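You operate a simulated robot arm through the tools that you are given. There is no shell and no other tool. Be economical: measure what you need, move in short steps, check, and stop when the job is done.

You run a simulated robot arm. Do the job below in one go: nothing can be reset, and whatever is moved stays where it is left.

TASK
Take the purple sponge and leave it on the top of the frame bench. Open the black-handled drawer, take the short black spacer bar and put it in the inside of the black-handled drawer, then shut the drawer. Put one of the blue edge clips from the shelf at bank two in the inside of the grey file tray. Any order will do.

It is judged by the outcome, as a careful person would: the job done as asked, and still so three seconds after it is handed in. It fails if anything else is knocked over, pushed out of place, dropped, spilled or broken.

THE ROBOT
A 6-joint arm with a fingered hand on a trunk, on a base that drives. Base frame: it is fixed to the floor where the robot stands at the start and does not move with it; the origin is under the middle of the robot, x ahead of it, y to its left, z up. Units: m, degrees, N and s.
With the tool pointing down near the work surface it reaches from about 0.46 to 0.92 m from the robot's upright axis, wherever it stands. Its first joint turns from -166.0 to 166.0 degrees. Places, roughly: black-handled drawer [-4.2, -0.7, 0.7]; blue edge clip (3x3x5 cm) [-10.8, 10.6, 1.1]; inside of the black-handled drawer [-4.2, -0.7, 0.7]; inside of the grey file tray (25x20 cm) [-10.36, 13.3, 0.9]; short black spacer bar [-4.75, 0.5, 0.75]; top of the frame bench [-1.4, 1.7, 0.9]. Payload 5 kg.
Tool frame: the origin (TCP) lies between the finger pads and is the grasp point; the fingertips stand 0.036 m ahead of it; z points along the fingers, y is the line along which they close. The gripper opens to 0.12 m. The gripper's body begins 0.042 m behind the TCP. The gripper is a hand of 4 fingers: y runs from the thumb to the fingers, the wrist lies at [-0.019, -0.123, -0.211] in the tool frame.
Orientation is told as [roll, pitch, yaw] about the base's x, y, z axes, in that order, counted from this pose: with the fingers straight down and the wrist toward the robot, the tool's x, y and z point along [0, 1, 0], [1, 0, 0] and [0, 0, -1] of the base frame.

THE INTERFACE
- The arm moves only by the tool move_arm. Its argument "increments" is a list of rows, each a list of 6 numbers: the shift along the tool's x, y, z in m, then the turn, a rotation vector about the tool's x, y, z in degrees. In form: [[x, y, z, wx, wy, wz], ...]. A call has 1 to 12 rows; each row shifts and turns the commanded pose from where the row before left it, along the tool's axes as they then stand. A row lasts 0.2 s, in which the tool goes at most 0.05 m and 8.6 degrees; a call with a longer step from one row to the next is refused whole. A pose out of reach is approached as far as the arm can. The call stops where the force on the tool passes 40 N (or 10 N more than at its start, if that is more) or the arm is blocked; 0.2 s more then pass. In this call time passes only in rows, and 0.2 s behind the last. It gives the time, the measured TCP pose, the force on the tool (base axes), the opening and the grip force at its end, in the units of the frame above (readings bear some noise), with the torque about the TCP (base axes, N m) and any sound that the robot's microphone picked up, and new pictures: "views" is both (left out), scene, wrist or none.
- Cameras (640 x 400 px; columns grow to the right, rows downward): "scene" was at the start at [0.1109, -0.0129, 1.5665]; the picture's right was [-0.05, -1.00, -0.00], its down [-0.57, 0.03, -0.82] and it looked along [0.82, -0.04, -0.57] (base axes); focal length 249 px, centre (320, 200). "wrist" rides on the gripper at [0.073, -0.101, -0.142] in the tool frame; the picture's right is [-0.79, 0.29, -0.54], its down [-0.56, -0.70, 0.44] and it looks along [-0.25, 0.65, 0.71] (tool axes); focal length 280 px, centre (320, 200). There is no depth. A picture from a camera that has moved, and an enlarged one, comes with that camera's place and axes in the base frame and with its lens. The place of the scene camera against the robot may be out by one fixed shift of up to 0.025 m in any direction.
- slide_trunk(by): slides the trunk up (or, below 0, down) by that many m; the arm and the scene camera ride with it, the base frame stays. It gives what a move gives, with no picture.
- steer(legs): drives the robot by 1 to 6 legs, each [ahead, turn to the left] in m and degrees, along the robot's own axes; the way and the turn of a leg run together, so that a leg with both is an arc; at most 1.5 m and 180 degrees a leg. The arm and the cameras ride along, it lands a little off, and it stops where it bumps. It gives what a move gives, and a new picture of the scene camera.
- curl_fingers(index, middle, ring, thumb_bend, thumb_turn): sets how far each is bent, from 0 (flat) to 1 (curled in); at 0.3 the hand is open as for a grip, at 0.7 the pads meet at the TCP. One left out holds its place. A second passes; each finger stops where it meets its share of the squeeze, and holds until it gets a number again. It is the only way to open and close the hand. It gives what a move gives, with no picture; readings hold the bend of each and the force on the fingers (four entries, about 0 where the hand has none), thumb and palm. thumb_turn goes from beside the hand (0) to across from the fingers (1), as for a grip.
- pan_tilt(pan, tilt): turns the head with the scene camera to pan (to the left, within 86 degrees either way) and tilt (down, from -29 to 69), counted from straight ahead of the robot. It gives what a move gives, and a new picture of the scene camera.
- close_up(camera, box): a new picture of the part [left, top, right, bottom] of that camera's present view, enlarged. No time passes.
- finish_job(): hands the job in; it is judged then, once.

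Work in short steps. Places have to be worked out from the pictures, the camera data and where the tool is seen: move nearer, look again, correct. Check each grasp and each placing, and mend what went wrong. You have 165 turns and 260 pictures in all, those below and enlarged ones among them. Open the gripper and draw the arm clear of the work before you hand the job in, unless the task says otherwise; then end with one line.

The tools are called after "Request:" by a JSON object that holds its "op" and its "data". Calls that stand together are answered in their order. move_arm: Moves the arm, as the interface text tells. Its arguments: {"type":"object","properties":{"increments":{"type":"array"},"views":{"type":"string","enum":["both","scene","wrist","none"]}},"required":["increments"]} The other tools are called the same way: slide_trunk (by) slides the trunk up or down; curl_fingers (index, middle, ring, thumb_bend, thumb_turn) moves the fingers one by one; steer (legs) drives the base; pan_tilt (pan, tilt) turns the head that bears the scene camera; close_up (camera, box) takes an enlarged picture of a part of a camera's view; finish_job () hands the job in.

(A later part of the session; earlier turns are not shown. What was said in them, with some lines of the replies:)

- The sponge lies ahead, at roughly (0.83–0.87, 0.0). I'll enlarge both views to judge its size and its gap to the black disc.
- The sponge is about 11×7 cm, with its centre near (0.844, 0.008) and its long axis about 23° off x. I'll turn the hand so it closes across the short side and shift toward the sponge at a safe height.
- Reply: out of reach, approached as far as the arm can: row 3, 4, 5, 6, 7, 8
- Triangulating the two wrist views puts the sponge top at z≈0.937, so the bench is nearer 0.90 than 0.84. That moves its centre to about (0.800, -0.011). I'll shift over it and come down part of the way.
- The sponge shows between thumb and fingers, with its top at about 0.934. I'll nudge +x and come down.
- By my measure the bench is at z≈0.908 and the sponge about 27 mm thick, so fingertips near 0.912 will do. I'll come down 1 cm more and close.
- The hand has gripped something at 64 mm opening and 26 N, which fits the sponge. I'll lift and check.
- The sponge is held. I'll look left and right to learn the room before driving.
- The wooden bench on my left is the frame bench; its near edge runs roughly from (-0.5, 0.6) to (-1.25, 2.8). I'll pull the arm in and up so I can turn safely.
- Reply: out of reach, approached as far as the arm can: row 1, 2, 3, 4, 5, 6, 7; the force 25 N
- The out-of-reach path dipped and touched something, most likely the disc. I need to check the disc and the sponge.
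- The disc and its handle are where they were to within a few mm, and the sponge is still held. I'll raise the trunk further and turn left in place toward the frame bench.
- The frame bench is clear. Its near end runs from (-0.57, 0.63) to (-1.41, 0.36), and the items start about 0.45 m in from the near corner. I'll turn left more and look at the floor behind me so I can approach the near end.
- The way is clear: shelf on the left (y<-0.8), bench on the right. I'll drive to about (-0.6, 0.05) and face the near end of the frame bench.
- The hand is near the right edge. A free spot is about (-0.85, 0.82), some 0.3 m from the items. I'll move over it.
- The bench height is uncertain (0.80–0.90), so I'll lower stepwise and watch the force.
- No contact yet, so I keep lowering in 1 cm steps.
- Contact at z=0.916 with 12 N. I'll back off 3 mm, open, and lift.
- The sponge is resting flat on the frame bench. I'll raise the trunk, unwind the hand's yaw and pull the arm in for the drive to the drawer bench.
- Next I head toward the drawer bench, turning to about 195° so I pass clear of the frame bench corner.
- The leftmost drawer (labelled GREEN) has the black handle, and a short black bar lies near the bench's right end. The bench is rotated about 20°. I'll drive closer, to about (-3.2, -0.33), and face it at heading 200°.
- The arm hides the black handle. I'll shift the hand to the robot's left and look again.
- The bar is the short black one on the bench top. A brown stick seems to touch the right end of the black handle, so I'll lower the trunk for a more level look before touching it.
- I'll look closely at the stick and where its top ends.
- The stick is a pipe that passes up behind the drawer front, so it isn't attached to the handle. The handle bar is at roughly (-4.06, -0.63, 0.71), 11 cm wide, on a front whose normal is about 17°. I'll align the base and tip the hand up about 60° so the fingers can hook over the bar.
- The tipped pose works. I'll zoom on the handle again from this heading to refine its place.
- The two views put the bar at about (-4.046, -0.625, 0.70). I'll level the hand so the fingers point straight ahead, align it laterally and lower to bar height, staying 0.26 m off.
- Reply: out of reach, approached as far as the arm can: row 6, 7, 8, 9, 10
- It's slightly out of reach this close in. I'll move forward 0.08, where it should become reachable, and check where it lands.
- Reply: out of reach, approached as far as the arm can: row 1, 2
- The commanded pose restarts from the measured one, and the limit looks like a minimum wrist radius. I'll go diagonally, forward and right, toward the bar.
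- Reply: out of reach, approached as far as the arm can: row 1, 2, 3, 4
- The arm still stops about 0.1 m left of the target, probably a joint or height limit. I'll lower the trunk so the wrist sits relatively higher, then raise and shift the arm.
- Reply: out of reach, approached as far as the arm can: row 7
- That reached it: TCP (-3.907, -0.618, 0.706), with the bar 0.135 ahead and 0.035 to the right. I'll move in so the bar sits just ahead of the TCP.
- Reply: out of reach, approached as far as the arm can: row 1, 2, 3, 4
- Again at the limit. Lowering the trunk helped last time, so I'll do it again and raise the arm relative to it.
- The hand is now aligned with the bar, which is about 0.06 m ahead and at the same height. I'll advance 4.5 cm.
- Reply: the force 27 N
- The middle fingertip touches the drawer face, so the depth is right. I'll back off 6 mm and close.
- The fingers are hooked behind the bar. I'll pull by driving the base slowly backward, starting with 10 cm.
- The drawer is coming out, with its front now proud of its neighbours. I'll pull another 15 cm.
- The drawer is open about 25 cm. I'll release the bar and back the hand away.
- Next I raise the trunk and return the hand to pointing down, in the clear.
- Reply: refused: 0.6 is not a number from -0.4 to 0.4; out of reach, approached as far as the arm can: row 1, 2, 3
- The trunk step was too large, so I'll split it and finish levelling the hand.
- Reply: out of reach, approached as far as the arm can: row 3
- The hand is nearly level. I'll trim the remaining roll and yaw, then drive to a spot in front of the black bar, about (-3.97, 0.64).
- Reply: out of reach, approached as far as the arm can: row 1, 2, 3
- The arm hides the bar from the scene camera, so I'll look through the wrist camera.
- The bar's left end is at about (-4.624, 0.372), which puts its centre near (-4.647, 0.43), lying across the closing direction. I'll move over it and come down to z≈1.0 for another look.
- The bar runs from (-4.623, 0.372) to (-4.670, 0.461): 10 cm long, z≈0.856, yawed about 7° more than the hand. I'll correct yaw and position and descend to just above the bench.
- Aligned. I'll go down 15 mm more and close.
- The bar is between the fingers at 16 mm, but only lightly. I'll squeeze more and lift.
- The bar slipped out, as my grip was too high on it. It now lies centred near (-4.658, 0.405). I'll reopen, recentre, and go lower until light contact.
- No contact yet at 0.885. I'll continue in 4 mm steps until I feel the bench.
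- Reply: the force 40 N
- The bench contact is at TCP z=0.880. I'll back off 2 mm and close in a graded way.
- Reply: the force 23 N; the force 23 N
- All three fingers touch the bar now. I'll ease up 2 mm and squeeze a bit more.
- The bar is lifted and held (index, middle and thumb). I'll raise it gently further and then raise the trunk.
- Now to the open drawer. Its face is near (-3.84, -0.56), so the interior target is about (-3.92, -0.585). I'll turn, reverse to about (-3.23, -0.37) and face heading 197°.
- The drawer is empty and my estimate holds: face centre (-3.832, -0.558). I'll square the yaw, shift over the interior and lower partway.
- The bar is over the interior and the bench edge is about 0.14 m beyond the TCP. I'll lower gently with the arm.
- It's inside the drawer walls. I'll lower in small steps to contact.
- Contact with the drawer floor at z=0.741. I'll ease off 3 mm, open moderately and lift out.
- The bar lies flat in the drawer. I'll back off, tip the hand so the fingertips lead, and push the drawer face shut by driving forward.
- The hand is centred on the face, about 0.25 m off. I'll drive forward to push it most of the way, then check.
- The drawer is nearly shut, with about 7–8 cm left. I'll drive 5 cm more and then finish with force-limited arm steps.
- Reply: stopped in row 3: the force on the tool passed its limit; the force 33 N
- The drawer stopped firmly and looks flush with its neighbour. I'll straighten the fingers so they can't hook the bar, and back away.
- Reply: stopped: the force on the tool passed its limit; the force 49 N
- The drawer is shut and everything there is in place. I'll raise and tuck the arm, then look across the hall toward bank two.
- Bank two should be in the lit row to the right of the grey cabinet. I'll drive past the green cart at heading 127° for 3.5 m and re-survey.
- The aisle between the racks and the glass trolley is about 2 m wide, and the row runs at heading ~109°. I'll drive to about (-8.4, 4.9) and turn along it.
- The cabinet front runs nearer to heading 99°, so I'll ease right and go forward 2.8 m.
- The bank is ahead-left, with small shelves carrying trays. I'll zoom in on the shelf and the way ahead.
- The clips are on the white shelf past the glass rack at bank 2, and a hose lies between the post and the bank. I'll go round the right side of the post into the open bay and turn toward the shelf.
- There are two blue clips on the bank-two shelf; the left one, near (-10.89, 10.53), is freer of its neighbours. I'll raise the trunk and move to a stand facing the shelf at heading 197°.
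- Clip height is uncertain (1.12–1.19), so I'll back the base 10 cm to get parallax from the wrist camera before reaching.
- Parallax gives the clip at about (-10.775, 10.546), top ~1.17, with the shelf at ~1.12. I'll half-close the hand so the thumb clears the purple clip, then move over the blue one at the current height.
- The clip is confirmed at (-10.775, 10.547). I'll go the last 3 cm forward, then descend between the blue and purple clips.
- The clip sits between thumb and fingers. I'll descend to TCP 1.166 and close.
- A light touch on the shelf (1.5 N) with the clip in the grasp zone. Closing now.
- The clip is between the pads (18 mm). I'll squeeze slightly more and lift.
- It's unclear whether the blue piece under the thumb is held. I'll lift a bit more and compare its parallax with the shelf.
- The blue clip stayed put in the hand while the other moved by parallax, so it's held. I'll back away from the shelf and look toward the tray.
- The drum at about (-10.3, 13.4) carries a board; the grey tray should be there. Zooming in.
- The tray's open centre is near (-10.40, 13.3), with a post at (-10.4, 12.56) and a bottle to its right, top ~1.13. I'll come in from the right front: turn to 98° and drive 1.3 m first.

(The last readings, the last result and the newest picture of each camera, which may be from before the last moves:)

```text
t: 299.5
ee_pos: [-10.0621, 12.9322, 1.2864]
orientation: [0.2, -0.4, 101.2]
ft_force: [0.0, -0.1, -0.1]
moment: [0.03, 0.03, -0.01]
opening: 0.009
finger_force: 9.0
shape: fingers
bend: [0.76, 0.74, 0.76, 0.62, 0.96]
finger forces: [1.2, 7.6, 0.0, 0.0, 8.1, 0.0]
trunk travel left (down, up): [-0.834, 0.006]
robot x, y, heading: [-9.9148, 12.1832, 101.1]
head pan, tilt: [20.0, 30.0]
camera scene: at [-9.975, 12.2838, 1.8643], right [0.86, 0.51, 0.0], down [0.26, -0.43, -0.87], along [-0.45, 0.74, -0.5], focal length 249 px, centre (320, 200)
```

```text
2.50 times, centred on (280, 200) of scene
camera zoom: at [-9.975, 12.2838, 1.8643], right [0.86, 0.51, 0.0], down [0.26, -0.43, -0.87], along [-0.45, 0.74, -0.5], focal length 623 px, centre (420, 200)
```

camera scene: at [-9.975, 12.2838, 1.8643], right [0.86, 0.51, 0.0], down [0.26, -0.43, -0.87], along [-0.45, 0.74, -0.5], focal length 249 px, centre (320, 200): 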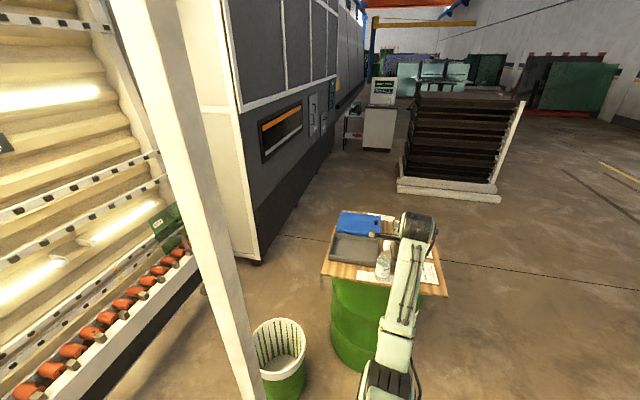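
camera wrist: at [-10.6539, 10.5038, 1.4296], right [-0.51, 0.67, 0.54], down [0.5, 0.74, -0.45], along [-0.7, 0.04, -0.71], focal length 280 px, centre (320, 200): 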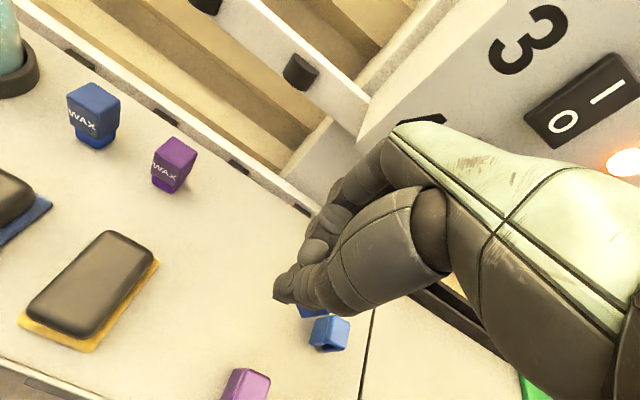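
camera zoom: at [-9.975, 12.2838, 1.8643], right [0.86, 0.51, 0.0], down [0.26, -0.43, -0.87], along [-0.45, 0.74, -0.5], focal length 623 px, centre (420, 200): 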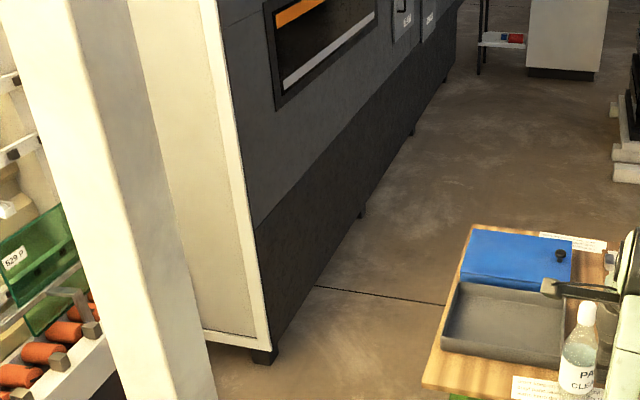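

The open grey tray is centred near (-10.37, 13.29), with the bottle at (-10.16, 13.22). I'll reposition to about (-9.88, 12.59) at heading 125°.

Request:
{"op": "steer", "data": {"legs": [[0, -16.5], [0.4, 0], [0, 40.5]]}}

Request:
{"op": "pan_tilt", "data": {"pan": 0, "tilt": 40}}

Request:
{"op": "close_up", "data": {"camera": "wrist", "box": [0, 0, 640, 400]}}

```text
t: 304.8
ee_pos: [-10.2986, 13.213, 1.2871]
orientation: [0.1, -0.3, 123.8]
ft_force: [-0.7, 0.2, -0.4]
moment: [0.03, 0.0, -0.01]
opening: 0.0092
finger_force: 8.1
shape: fingers
bend: [0.76, 0.74, 0.76, 0.62, 0.96]
finger forces: [1.2, 7.7, 0.0, 0.0, 8.1, 0.0]
trunk travel left (down, up): [-0.834, 0.006]
robot x, y, heading: [-9.8724, 12.5846, 124.0]
head pan, tilt: [20.0, 30.0]
camera scene: at [-9.9719, 12.6515, 1.8643], right [0.59, 0.81, 0.0], down [0.4, -0.3, -0.87], along [-0.7, 0.51, -0.5], focal length 249 px, centre (320, 200)
```

scene: 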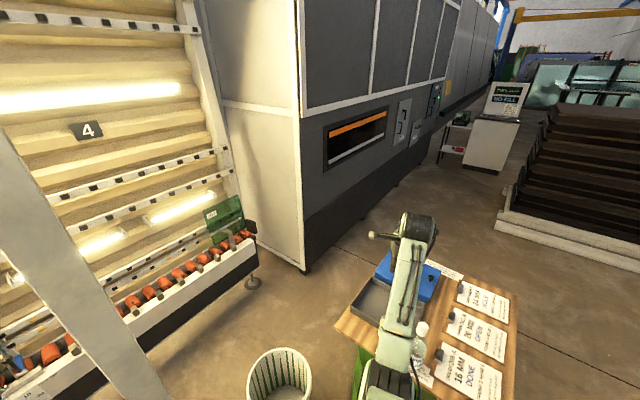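

```text
t: 305.6
ee_pos: [-10.2982, 13.2132, 1.2869]
orientation: [-0.1, -0.4, 123.8]
ft_force: [-0.3, -0.5, -0.5]
moment: [0.0, -0.01, 0.0]
opening: 0.0091
finger_force: 8.5
shape: fingers
bend: [0.76, 0.74, 0.76, 0.62, 0.96]
finger forces: [1.1, 7.7, 0.1, 0.0, 8.1, 0.0]
trunk travel left (down, up): [-0.834, 0.006]
robot x, y, heading: [-9.8731, 12.5797, 123.8]
head pan, tilt: [0.0, 40.0]
camera scene: at [-9.9468, 12.6682, 1.849], right [0.83, 0.56, 0.0], down [0.36, -0.53, -0.77], along [-0.43, 0.64, -0.64], focal length 249 px, centre (320, 200)
```

scene: 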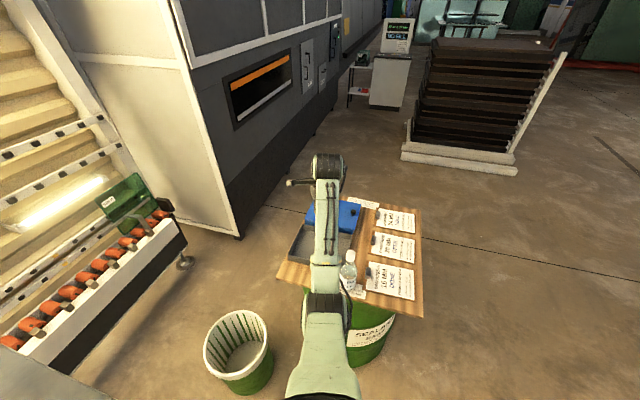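

```text
1.00 times, centred on (320, 200) of wrist
camera zoom: at [-10.3029, 13.0871, 1.4294], right [0.5, 0.68, 0.54], down [0.85, -0.27, -0.45], along [-0.16, 0.69, -0.71], focal length 280 px, centre (320, 200)
```

zoom: 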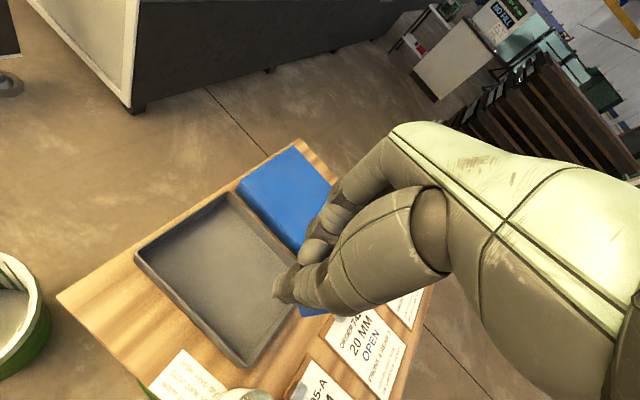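

The tray is confirmed centred at (-10.36, 13.31) with its rim at ~0.90. I'll move over it, slightly left of centre, and then lower the trunk.

Request:
{"op": "move_arm", "data": {"increments": [[0.008, 0.04, 0, 0, 0, 0], [0.008, 0.04, 0, 0, 0, 0], [0.008, 0.04, 0, 0, 0, 0], [0, 0, 0, 0, 0, 0]], "views": "none"}}

Request:
{"op": "slide_trunk", "data": {"by": -0.24}}

Request:
{"op": "close_up", "data": {"camera": "wrist", "box": [0, 0, 640, 400]}}

Request:
{"op": "close_up", "data": {"camera": "scene", "box": [220, 100, 440, 300]}}

```text
t: 306.6
ee_pos: [-10.3847, 13.2986, 1.2869]
orientation: [0.2, -0.4, 123.8]
ft_force: [-0.7, -0.4, 0.4]
moment: [0.07, 0.05, -0.01]
opening: 0.0087
finger_force: 8.4
shape: fingers
bend: [0.76, 0.74, 0.76, 0.62, 0.96]
finger forces: [1.1, 7.7, 0.0, 0.0, 8.2, 0.0]
trunk travel left (down, up): [-0.834, 0.006]
robot x, y, heading: [-9.8779, 12.5796, 123.7]
head pan, tilt: [0.0, 40.0]
```

```text
t: 309.1
ee_pos: [-10.3842, 13.298, 1.0467]
orientation: [0.1, -0.4, 123.9]
ft_force: [0.0, -0.3, -0.2]
moment: [0.07, -0.01, 0.04]
opening: 0.0091
finger_force: 8.5
shape: fingers
bend: [0.76, 0.74, 0.76, 0.62, 0.96]
finger forces: [1.0, 7.8, 0.0, 0.0, 8.0, 0.0]
trunk travel left (down, up): [-0.594, 0.246]
robot x, y, heading: [-9.871, 12.5843, 123.8]
head pan, tilt: [0.0, 40.0]
```

```text
1.00 times, centred on (320, 200) of wrist
camera zoom: at [-10.3879, 13.173, 1.1891], right [0.5, 0.68, 0.54], down [0.85, -0.27, -0.45], along [-0.16, 0.69, -0.71], focal length 280 px, centre (320, 200)
```

zoom: 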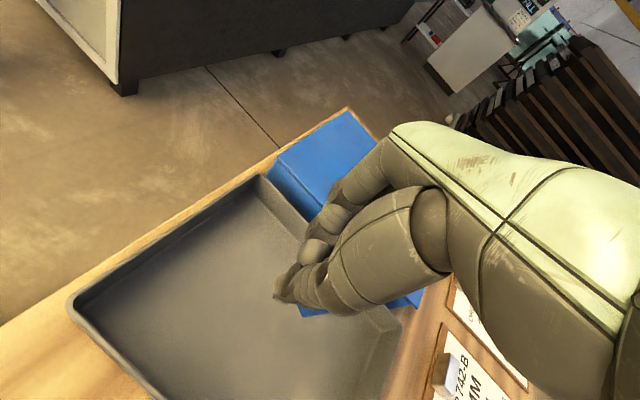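

```text
2.00 times, centred on (330, 200) of scene
camera zoom: at [-9.9465, 12.6683, 1.609], right [0.83, 0.56, 0.0], down [0.36, -0.53, -0.77], along [-0.43, 0.64, -0.64], focal length 499 px, centre (300, 200)
```

zoom: 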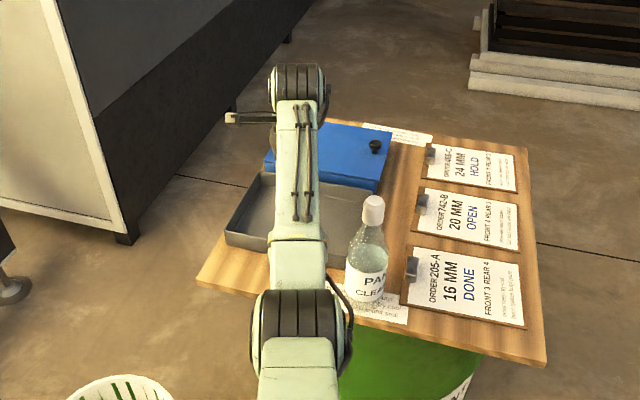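

The bottle is about 0.125 m right of the arm line, so there's clearance. I'll lower the trunk 8 cm and check.

Request:
{"op": "slide_trunk", "data": {"by": -0.08}}

Request:
{"op": "close_up", "data": {"camera": "scene", "box": [220, 100, 440, 300]}}

Request:
{"op": "close_up", "data": {"camera": "wrist", "box": [160, 140, 480, 400]}}

```text
t: 310.3
ee_pos: [-10.3845, 13.2989, 0.9668]
orientation: [0.1, -0.5, 123.8]
ft_force: [-0.4, 0.3, -0.7]
moment: [-0.02, 0.01, 0.0]
opening: 0.0088
finger_force: 7.9
shape: fingers
bend: [0.76, 0.74, 0.76, 0.62, 0.96]
finger forces: [1.1, 7.7, 0.0, 0.1, 8.2, 0.0]
trunk travel left (down, up): [-0.514, 0.326]
robot x, y, heading: [-9.8753, 12.58, 123.9]
head pan, tilt: [0.0, 40.0]
```

```text
2.00 times, centred on (330, 200) of scene
camera zoom: at [-9.9463, 12.6681, 1.529], right [0.83, 0.56, 0.0], down [0.36, -0.53, -0.77], along [-0.43, 0.64, -0.64], focal length 499 px, centre (300, 200)
```

zoom: 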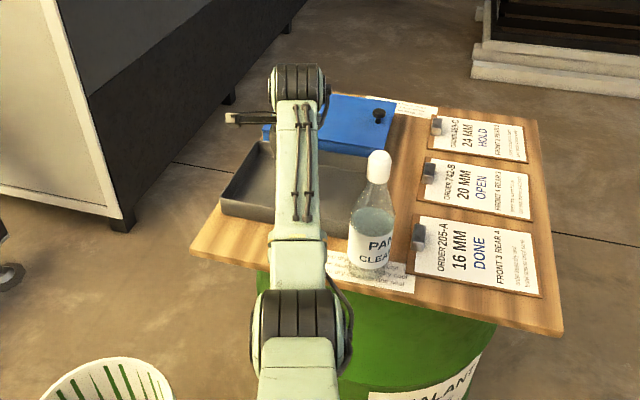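

```text
1.54 times, centred on (320, 270) of wrist
camera zoom: at [-10.3878, 13.1729, 1.1092], right [0.5, 0.68, 0.54], down [0.85, -0.27, -0.45], along [-0.16, 0.69, -0.71], focal length 431 px, centre (320, 92)
```

zoom: 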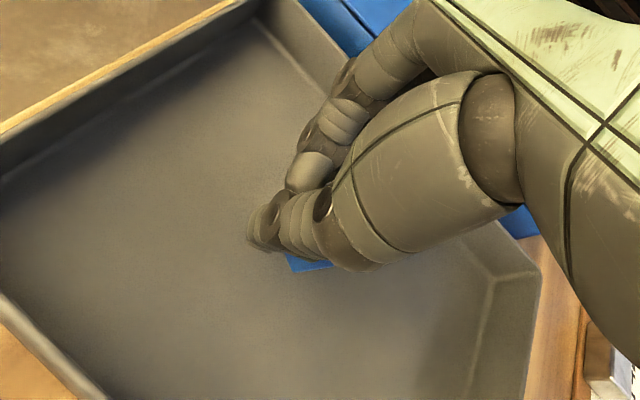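

The hand is well inside the tray area, but its knuckles are near the blue box. I'll shift 2 cm back and lower to contact.

Request:
{"op": "move_arm", "data": {"increments": [[0.005, -0.02, 0, 0, 0, 0], [0, 0, 0.01, 0, 0, 0], [0, 0, 0.01, 0, 0, 0], [0, 0, 0, 0, 0, 0]], "views": "none"}}

Request:
{"op": "move_arm", "data": {"increments": [[0, 0, 0.007, 0, 0, 0], [0, 0, 0.007, 0, 0, 0], [0, 0, 0, 0, 0, 0]], "views": "wrist"}}

```text
t: 311.3
ee_pos: [-10.3766, 13.2781, 0.9465]
orientation: [0.0, -0.4, 123.8]
ft_force: [2.0, 0.2, -0.1]
moment: [0.01, -0.01, 0.0]
opening: 0.0089
finger_force: 8.6
shape: fingers
bend: [0.76, 0.74, 0.76, 0.62, 0.96]
finger forces: [1.1, 7.8, 0.0, 0.0, 8.2, 0.0]
trunk travel left (down, up): [-0.514, 0.326]
robot x, y, heading: [-9.8791, 12.583, 123.7]
head pan, tilt: [0.0, 40.0]
```

```text
t: 312.1
ee_pos: [-10.3758, 13.2786, 0.9417]
orientation: [0.1, -1.2, 123.8]
ft_force: [-1.9, 1.1, 38.3]
moment: [-0.98, -0.39, 0.02]
opening: 0.0082
finger_force: 30.4
shape: fingers
bend: [0.76, 0.75, 0.76, 0.64, 0.96]
finger forces: [2.0, 10.7, 0.0, 0.0, 46.8, 0.0]
trunk travel left (down, up): [-0.514, 0.326]
robot x, y, heading: [-9.8768, 12.5796, 123.8]
head pan, tilt: [0.0, 40.0]
camera wrist: at [-10.3786, 13.1509, 1.0828], right [0.5, 0.67, 0.55], down [0.85, -0.26, -0.46], along [-0.16, 0.7, -0.7], focal length 280 px, centre (320, 200)
```

wrist: 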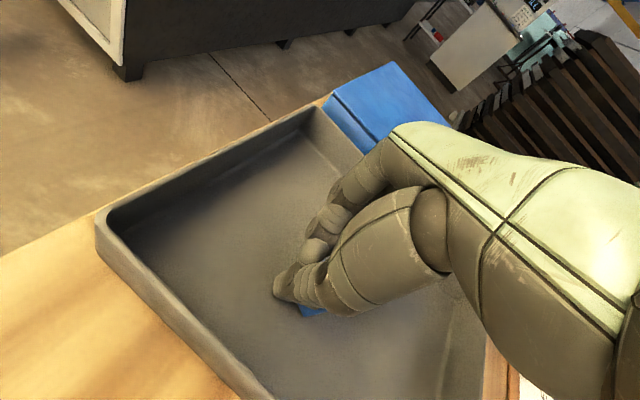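

Contact with the tray floor at 38 N, so I'll back up several mm and release gently.

Request:
{"op": "move_arm", "data": {"increments": [[0, 0, -0.006, 0, 0, 0], [0, 0, -0.003, 0, 0, 0]], "views": "none"}}

Request:
{"op": "curl_fingers", "data": {"index": 0.5, "middle": 0.5, "ring": 0.5, "thumb_bend": 0.5}}

Request:
{"op": "move_arm", "data": {"increments": [[0, 0, -0.02, 0, 0, 0], [0, 0, -0.04, 0, 0, 0], [0, 0, -0.04, 0, 0, 0], [0, 0, 0, 0, 0, 0]], "views": "wrist"}}

```text
t: 312.7
ee_pos: [-10.3745, 13.278, 0.941]
orientation: [0.0, -0.5, 123.8]
ft_force: [-3.6, 2.1, 19.8]
moment: [-0.28, -0.15, -0.02]
opening: 0.0081
finger_force: 21.3
shape: fingers
bend: [0.76, 0.75, 0.76, 0.64, 0.96]
finger forces: [2.7, 11.1, 0.0, 0.0, 28.5, 0.0]
trunk travel left (down, up): [-0.514, 0.326]
robot x, y, heading: [-9.8767, 12.5829, 124.0]
head pan, tilt: [0.0, 40.0]
```

```text
t: 313.7
ee_pos: [-10.3771, 13.2775, 0.942]
orientation: [0.0, -0.5, 123.9]
ft_force: [-2.8, 0.6, 17.2]
moment: [-0.23, 0.02, -0.14]
opening: 0.0569
finger_force: 9.0
shape: fingers
bend: [0.5, 0.52, 0.5, 0.54, 0.97]
finger forces: [0.0, 5.8, 0.0, 0.1, 11.2, 0.0]
trunk travel left (down, up): [-0.514, 0.326]
robot x, y, heading: [-9.8778, 12.5821, 123.9]
head pan, tilt: [0.0, 40.0]
```

```text
t: 314.7
ee_pos: [-10.3745, 13.2786, 1.0403]
orientation: [0.0, -0.5, 123.9]
ft_force: [-0.4, -0.4, 0.2]
moment: [0.01, -0.02, -0.01]
opening: 0.0642
finger_force: 0.0
shape: fingers
bend: [0.5, 0.5, 0.5, 0.5, 0.97]
finger forces: [0.0, 0.0, 0.0, 0.0, 0.0, 0.0]
trunk travel left (down, up): [-0.514, 0.326]
robot x, y, heading: [-9.8743, 12.582, 123.7]
head pan, tilt: [0.0, 40.0]
camera wrist: at [-10.3796, 13.1542, 1.1834], right [0.5, 0.68, 0.54], down [0.85, -0.27, -0.45], along [-0.16, 0.69, -0.71], focal length 280 px, centre (320, 200)
```

wrist: 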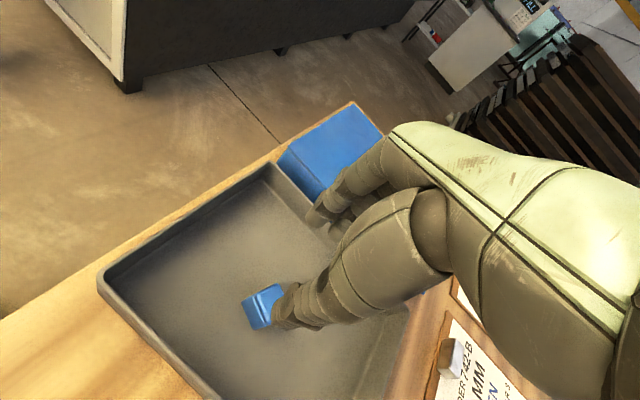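

The clip rests in the tray. I'll raise the trunk, pull the arm clear by driving back, and confirm everything around is undisturbed.

Request:
{"op": "slide_trunk", "data": {"by": 0.3}}

Request:
{"op": "steer", "data": {"legs": [[-0.35, 0]]}}

Request:
{"op": "close_up", "data": {"camera": "scene", "box": [220, 60, 440, 240]}}

Request:
{"op": "close_up", "data": {"camera": "wrist", "box": [0, 0, 640, 400]}}

```text
t: 317.7
ee_pos: [-10.3754, 13.2789, 1.3411]
orientation: [0.0, -0.4, 123.9]
ft_force: [0.9, 0.1, 0.4]
moment: [0.02, 0.0, 0.01]
opening: 0.064
finger_force: 0.1
shape: fingers
bend: [0.5, 0.5, 0.5, 0.5, 0.97]
finger forces: [0.1, 0.0, 0.0, 0.0, 0.0, 0.1]
trunk travel left (down, up): [-0.814, 0.026]
robot x, y, heading: [-9.8778, 12.5784, 123.6]
head pan, tilt: [0.0, 40.0]
```

```text
t: 319.9
ee_pos: [-10.1865, 12.9879, 1.34]
orientation: [0.1, -0.4, 124.3]
ft_force: [-0.5, -0.2, 0.0]
moment: [-0.02, -0.01, -0.01]
opening: 0.064
finger_force: 0.0
shape: fingers
bend: [0.5, 0.5, 0.5, 0.5, 0.97]
finger forces: [0.0, 0.0, 0.0, 0.1, 0.0, 0.1]
trunk travel left (down, up): [-0.814, 0.026]
robot x, y, heading: [-9.6813, 12.2917, 124.5]
head pan, tilt: [0.0, 40.0]
camera scene: at [-9.7536, 12.3809, 1.8288], right [0.83, 0.56, 0.0], down [0.36, -0.53, -0.77], along [-0.43, 0.63, -0.64], focal length 249 px, centre (320, 200)
```

scene: 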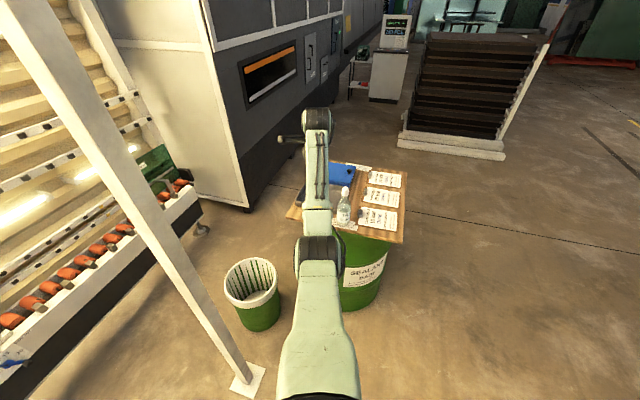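

```text
2.22 times, centred on (330, 150) of scene
camera zoom: at [-9.7536, 12.3809, 1.8288], right [0.83, 0.56, 0.0], down [0.36, -0.53, -0.77], along [-0.43, 0.63, -0.64], focal length 554 px, centre (298, 311)
```

zoom: 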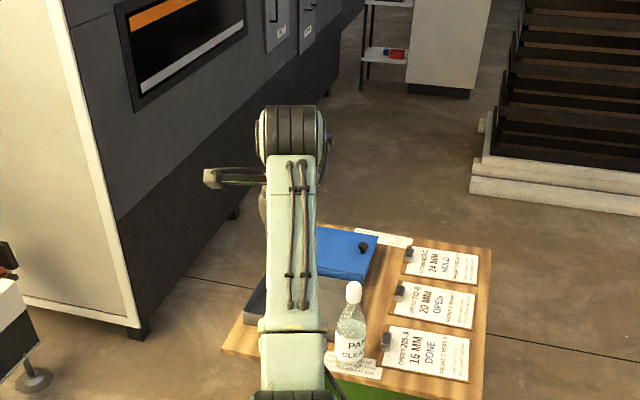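

```text
1.00 times, centred on (320, 200) of wrist
camera zoom: at [-10.1905, 12.8627, 1.4827], right [0.49, 0.68, 0.54], down [0.86, -0.26, -0.45], along [-0.16, 0.69, -0.71], focal length 280 px, centre (320, 200)
```

zoom: 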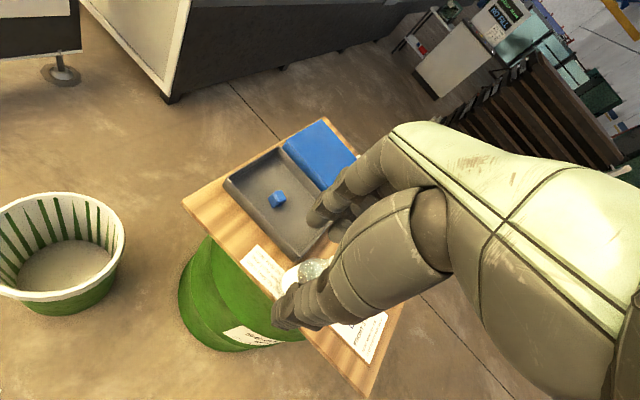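

The clip is in the grey tray, with the bottle, box and cards undisturbed. I'll open the hand fully, move a bit farther back, and hand in.

Request:
{"op": "curl_fingers", "data": {"index": 0.3, "middle": 0.3, "ring": 0.3, "thumb_bend": 0.3}}

Request:
{"op": "steer", "data": {"legs": [[-0.35, 0]]}}

```text
t: 320.9
ee_pos: [-10.1872, 12.9875, 1.3411]
orientation: [0.1, -0.4, 124.3]
ft_force: [0.0, -0.1, 0.1]
moment: [0.01, 0.0, -0.03]
opening: 0.1233
finger_force: 0.1
shape: fingers
bend: [0.3, 0.3, 0.3, 0.3, 0.97]
finger forces: [0.0, 0.0, 0.1, 0.1, 0.1, 0.0]
trunk travel left (down, up): [-0.814, 0.026]
robot x, y, heading: [-9.6818, 12.2948, 124.4]
head pan, tilt: [0.0, 40.0]
```

```text
t: 323.2
ee_pos: [-9.9886, 12.6984, 1.3407]
orientation: [0.1, -0.5, 124.4]
ft_force: [-0.9, -0.1, -0.1]
moment: [0.01, 0.0, 0.01]
opening: 0.1233
finger_force: 0.1
shape: fingers
bend: [0.3, 0.3, 0.3, 0.3, 0.97]
finger forces: [0.1, 0.1, 0.0, 0.0, 0.0, 0.1]
trunk travel left (down, up): [-0.814, 0.026]
robot x, y, heading: [-9.4829, 12.0032, 124.3]
head pan, tilt: [0.0, 40.0]
camera scene: at [-9.5564, 12.0914, 1.8288], right [0.83, 0.56, 0.0], down [0.36, -0.53, -0.77], along [-0.43, 0.63, -0.64], focal length 249 px, centre (320, 200)
```

scene: 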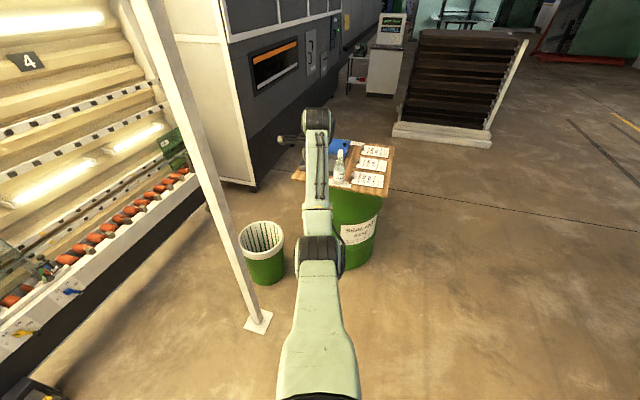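

All three parts are done and the arm is clear with the hand open. Handing in.

Request:
{"op": "finish_job", "data": {}}

```text
The job is handed in.
```

The purple sponge is on the frame bench, the short black spacer bar is in the shut black-handled drawer, and one blue edge clip is in the grey file tray. Nothing else was seen out of place, though early on the arm dipped and bumped something near the black disc on the first bench, which had not visibly moved when I checked.
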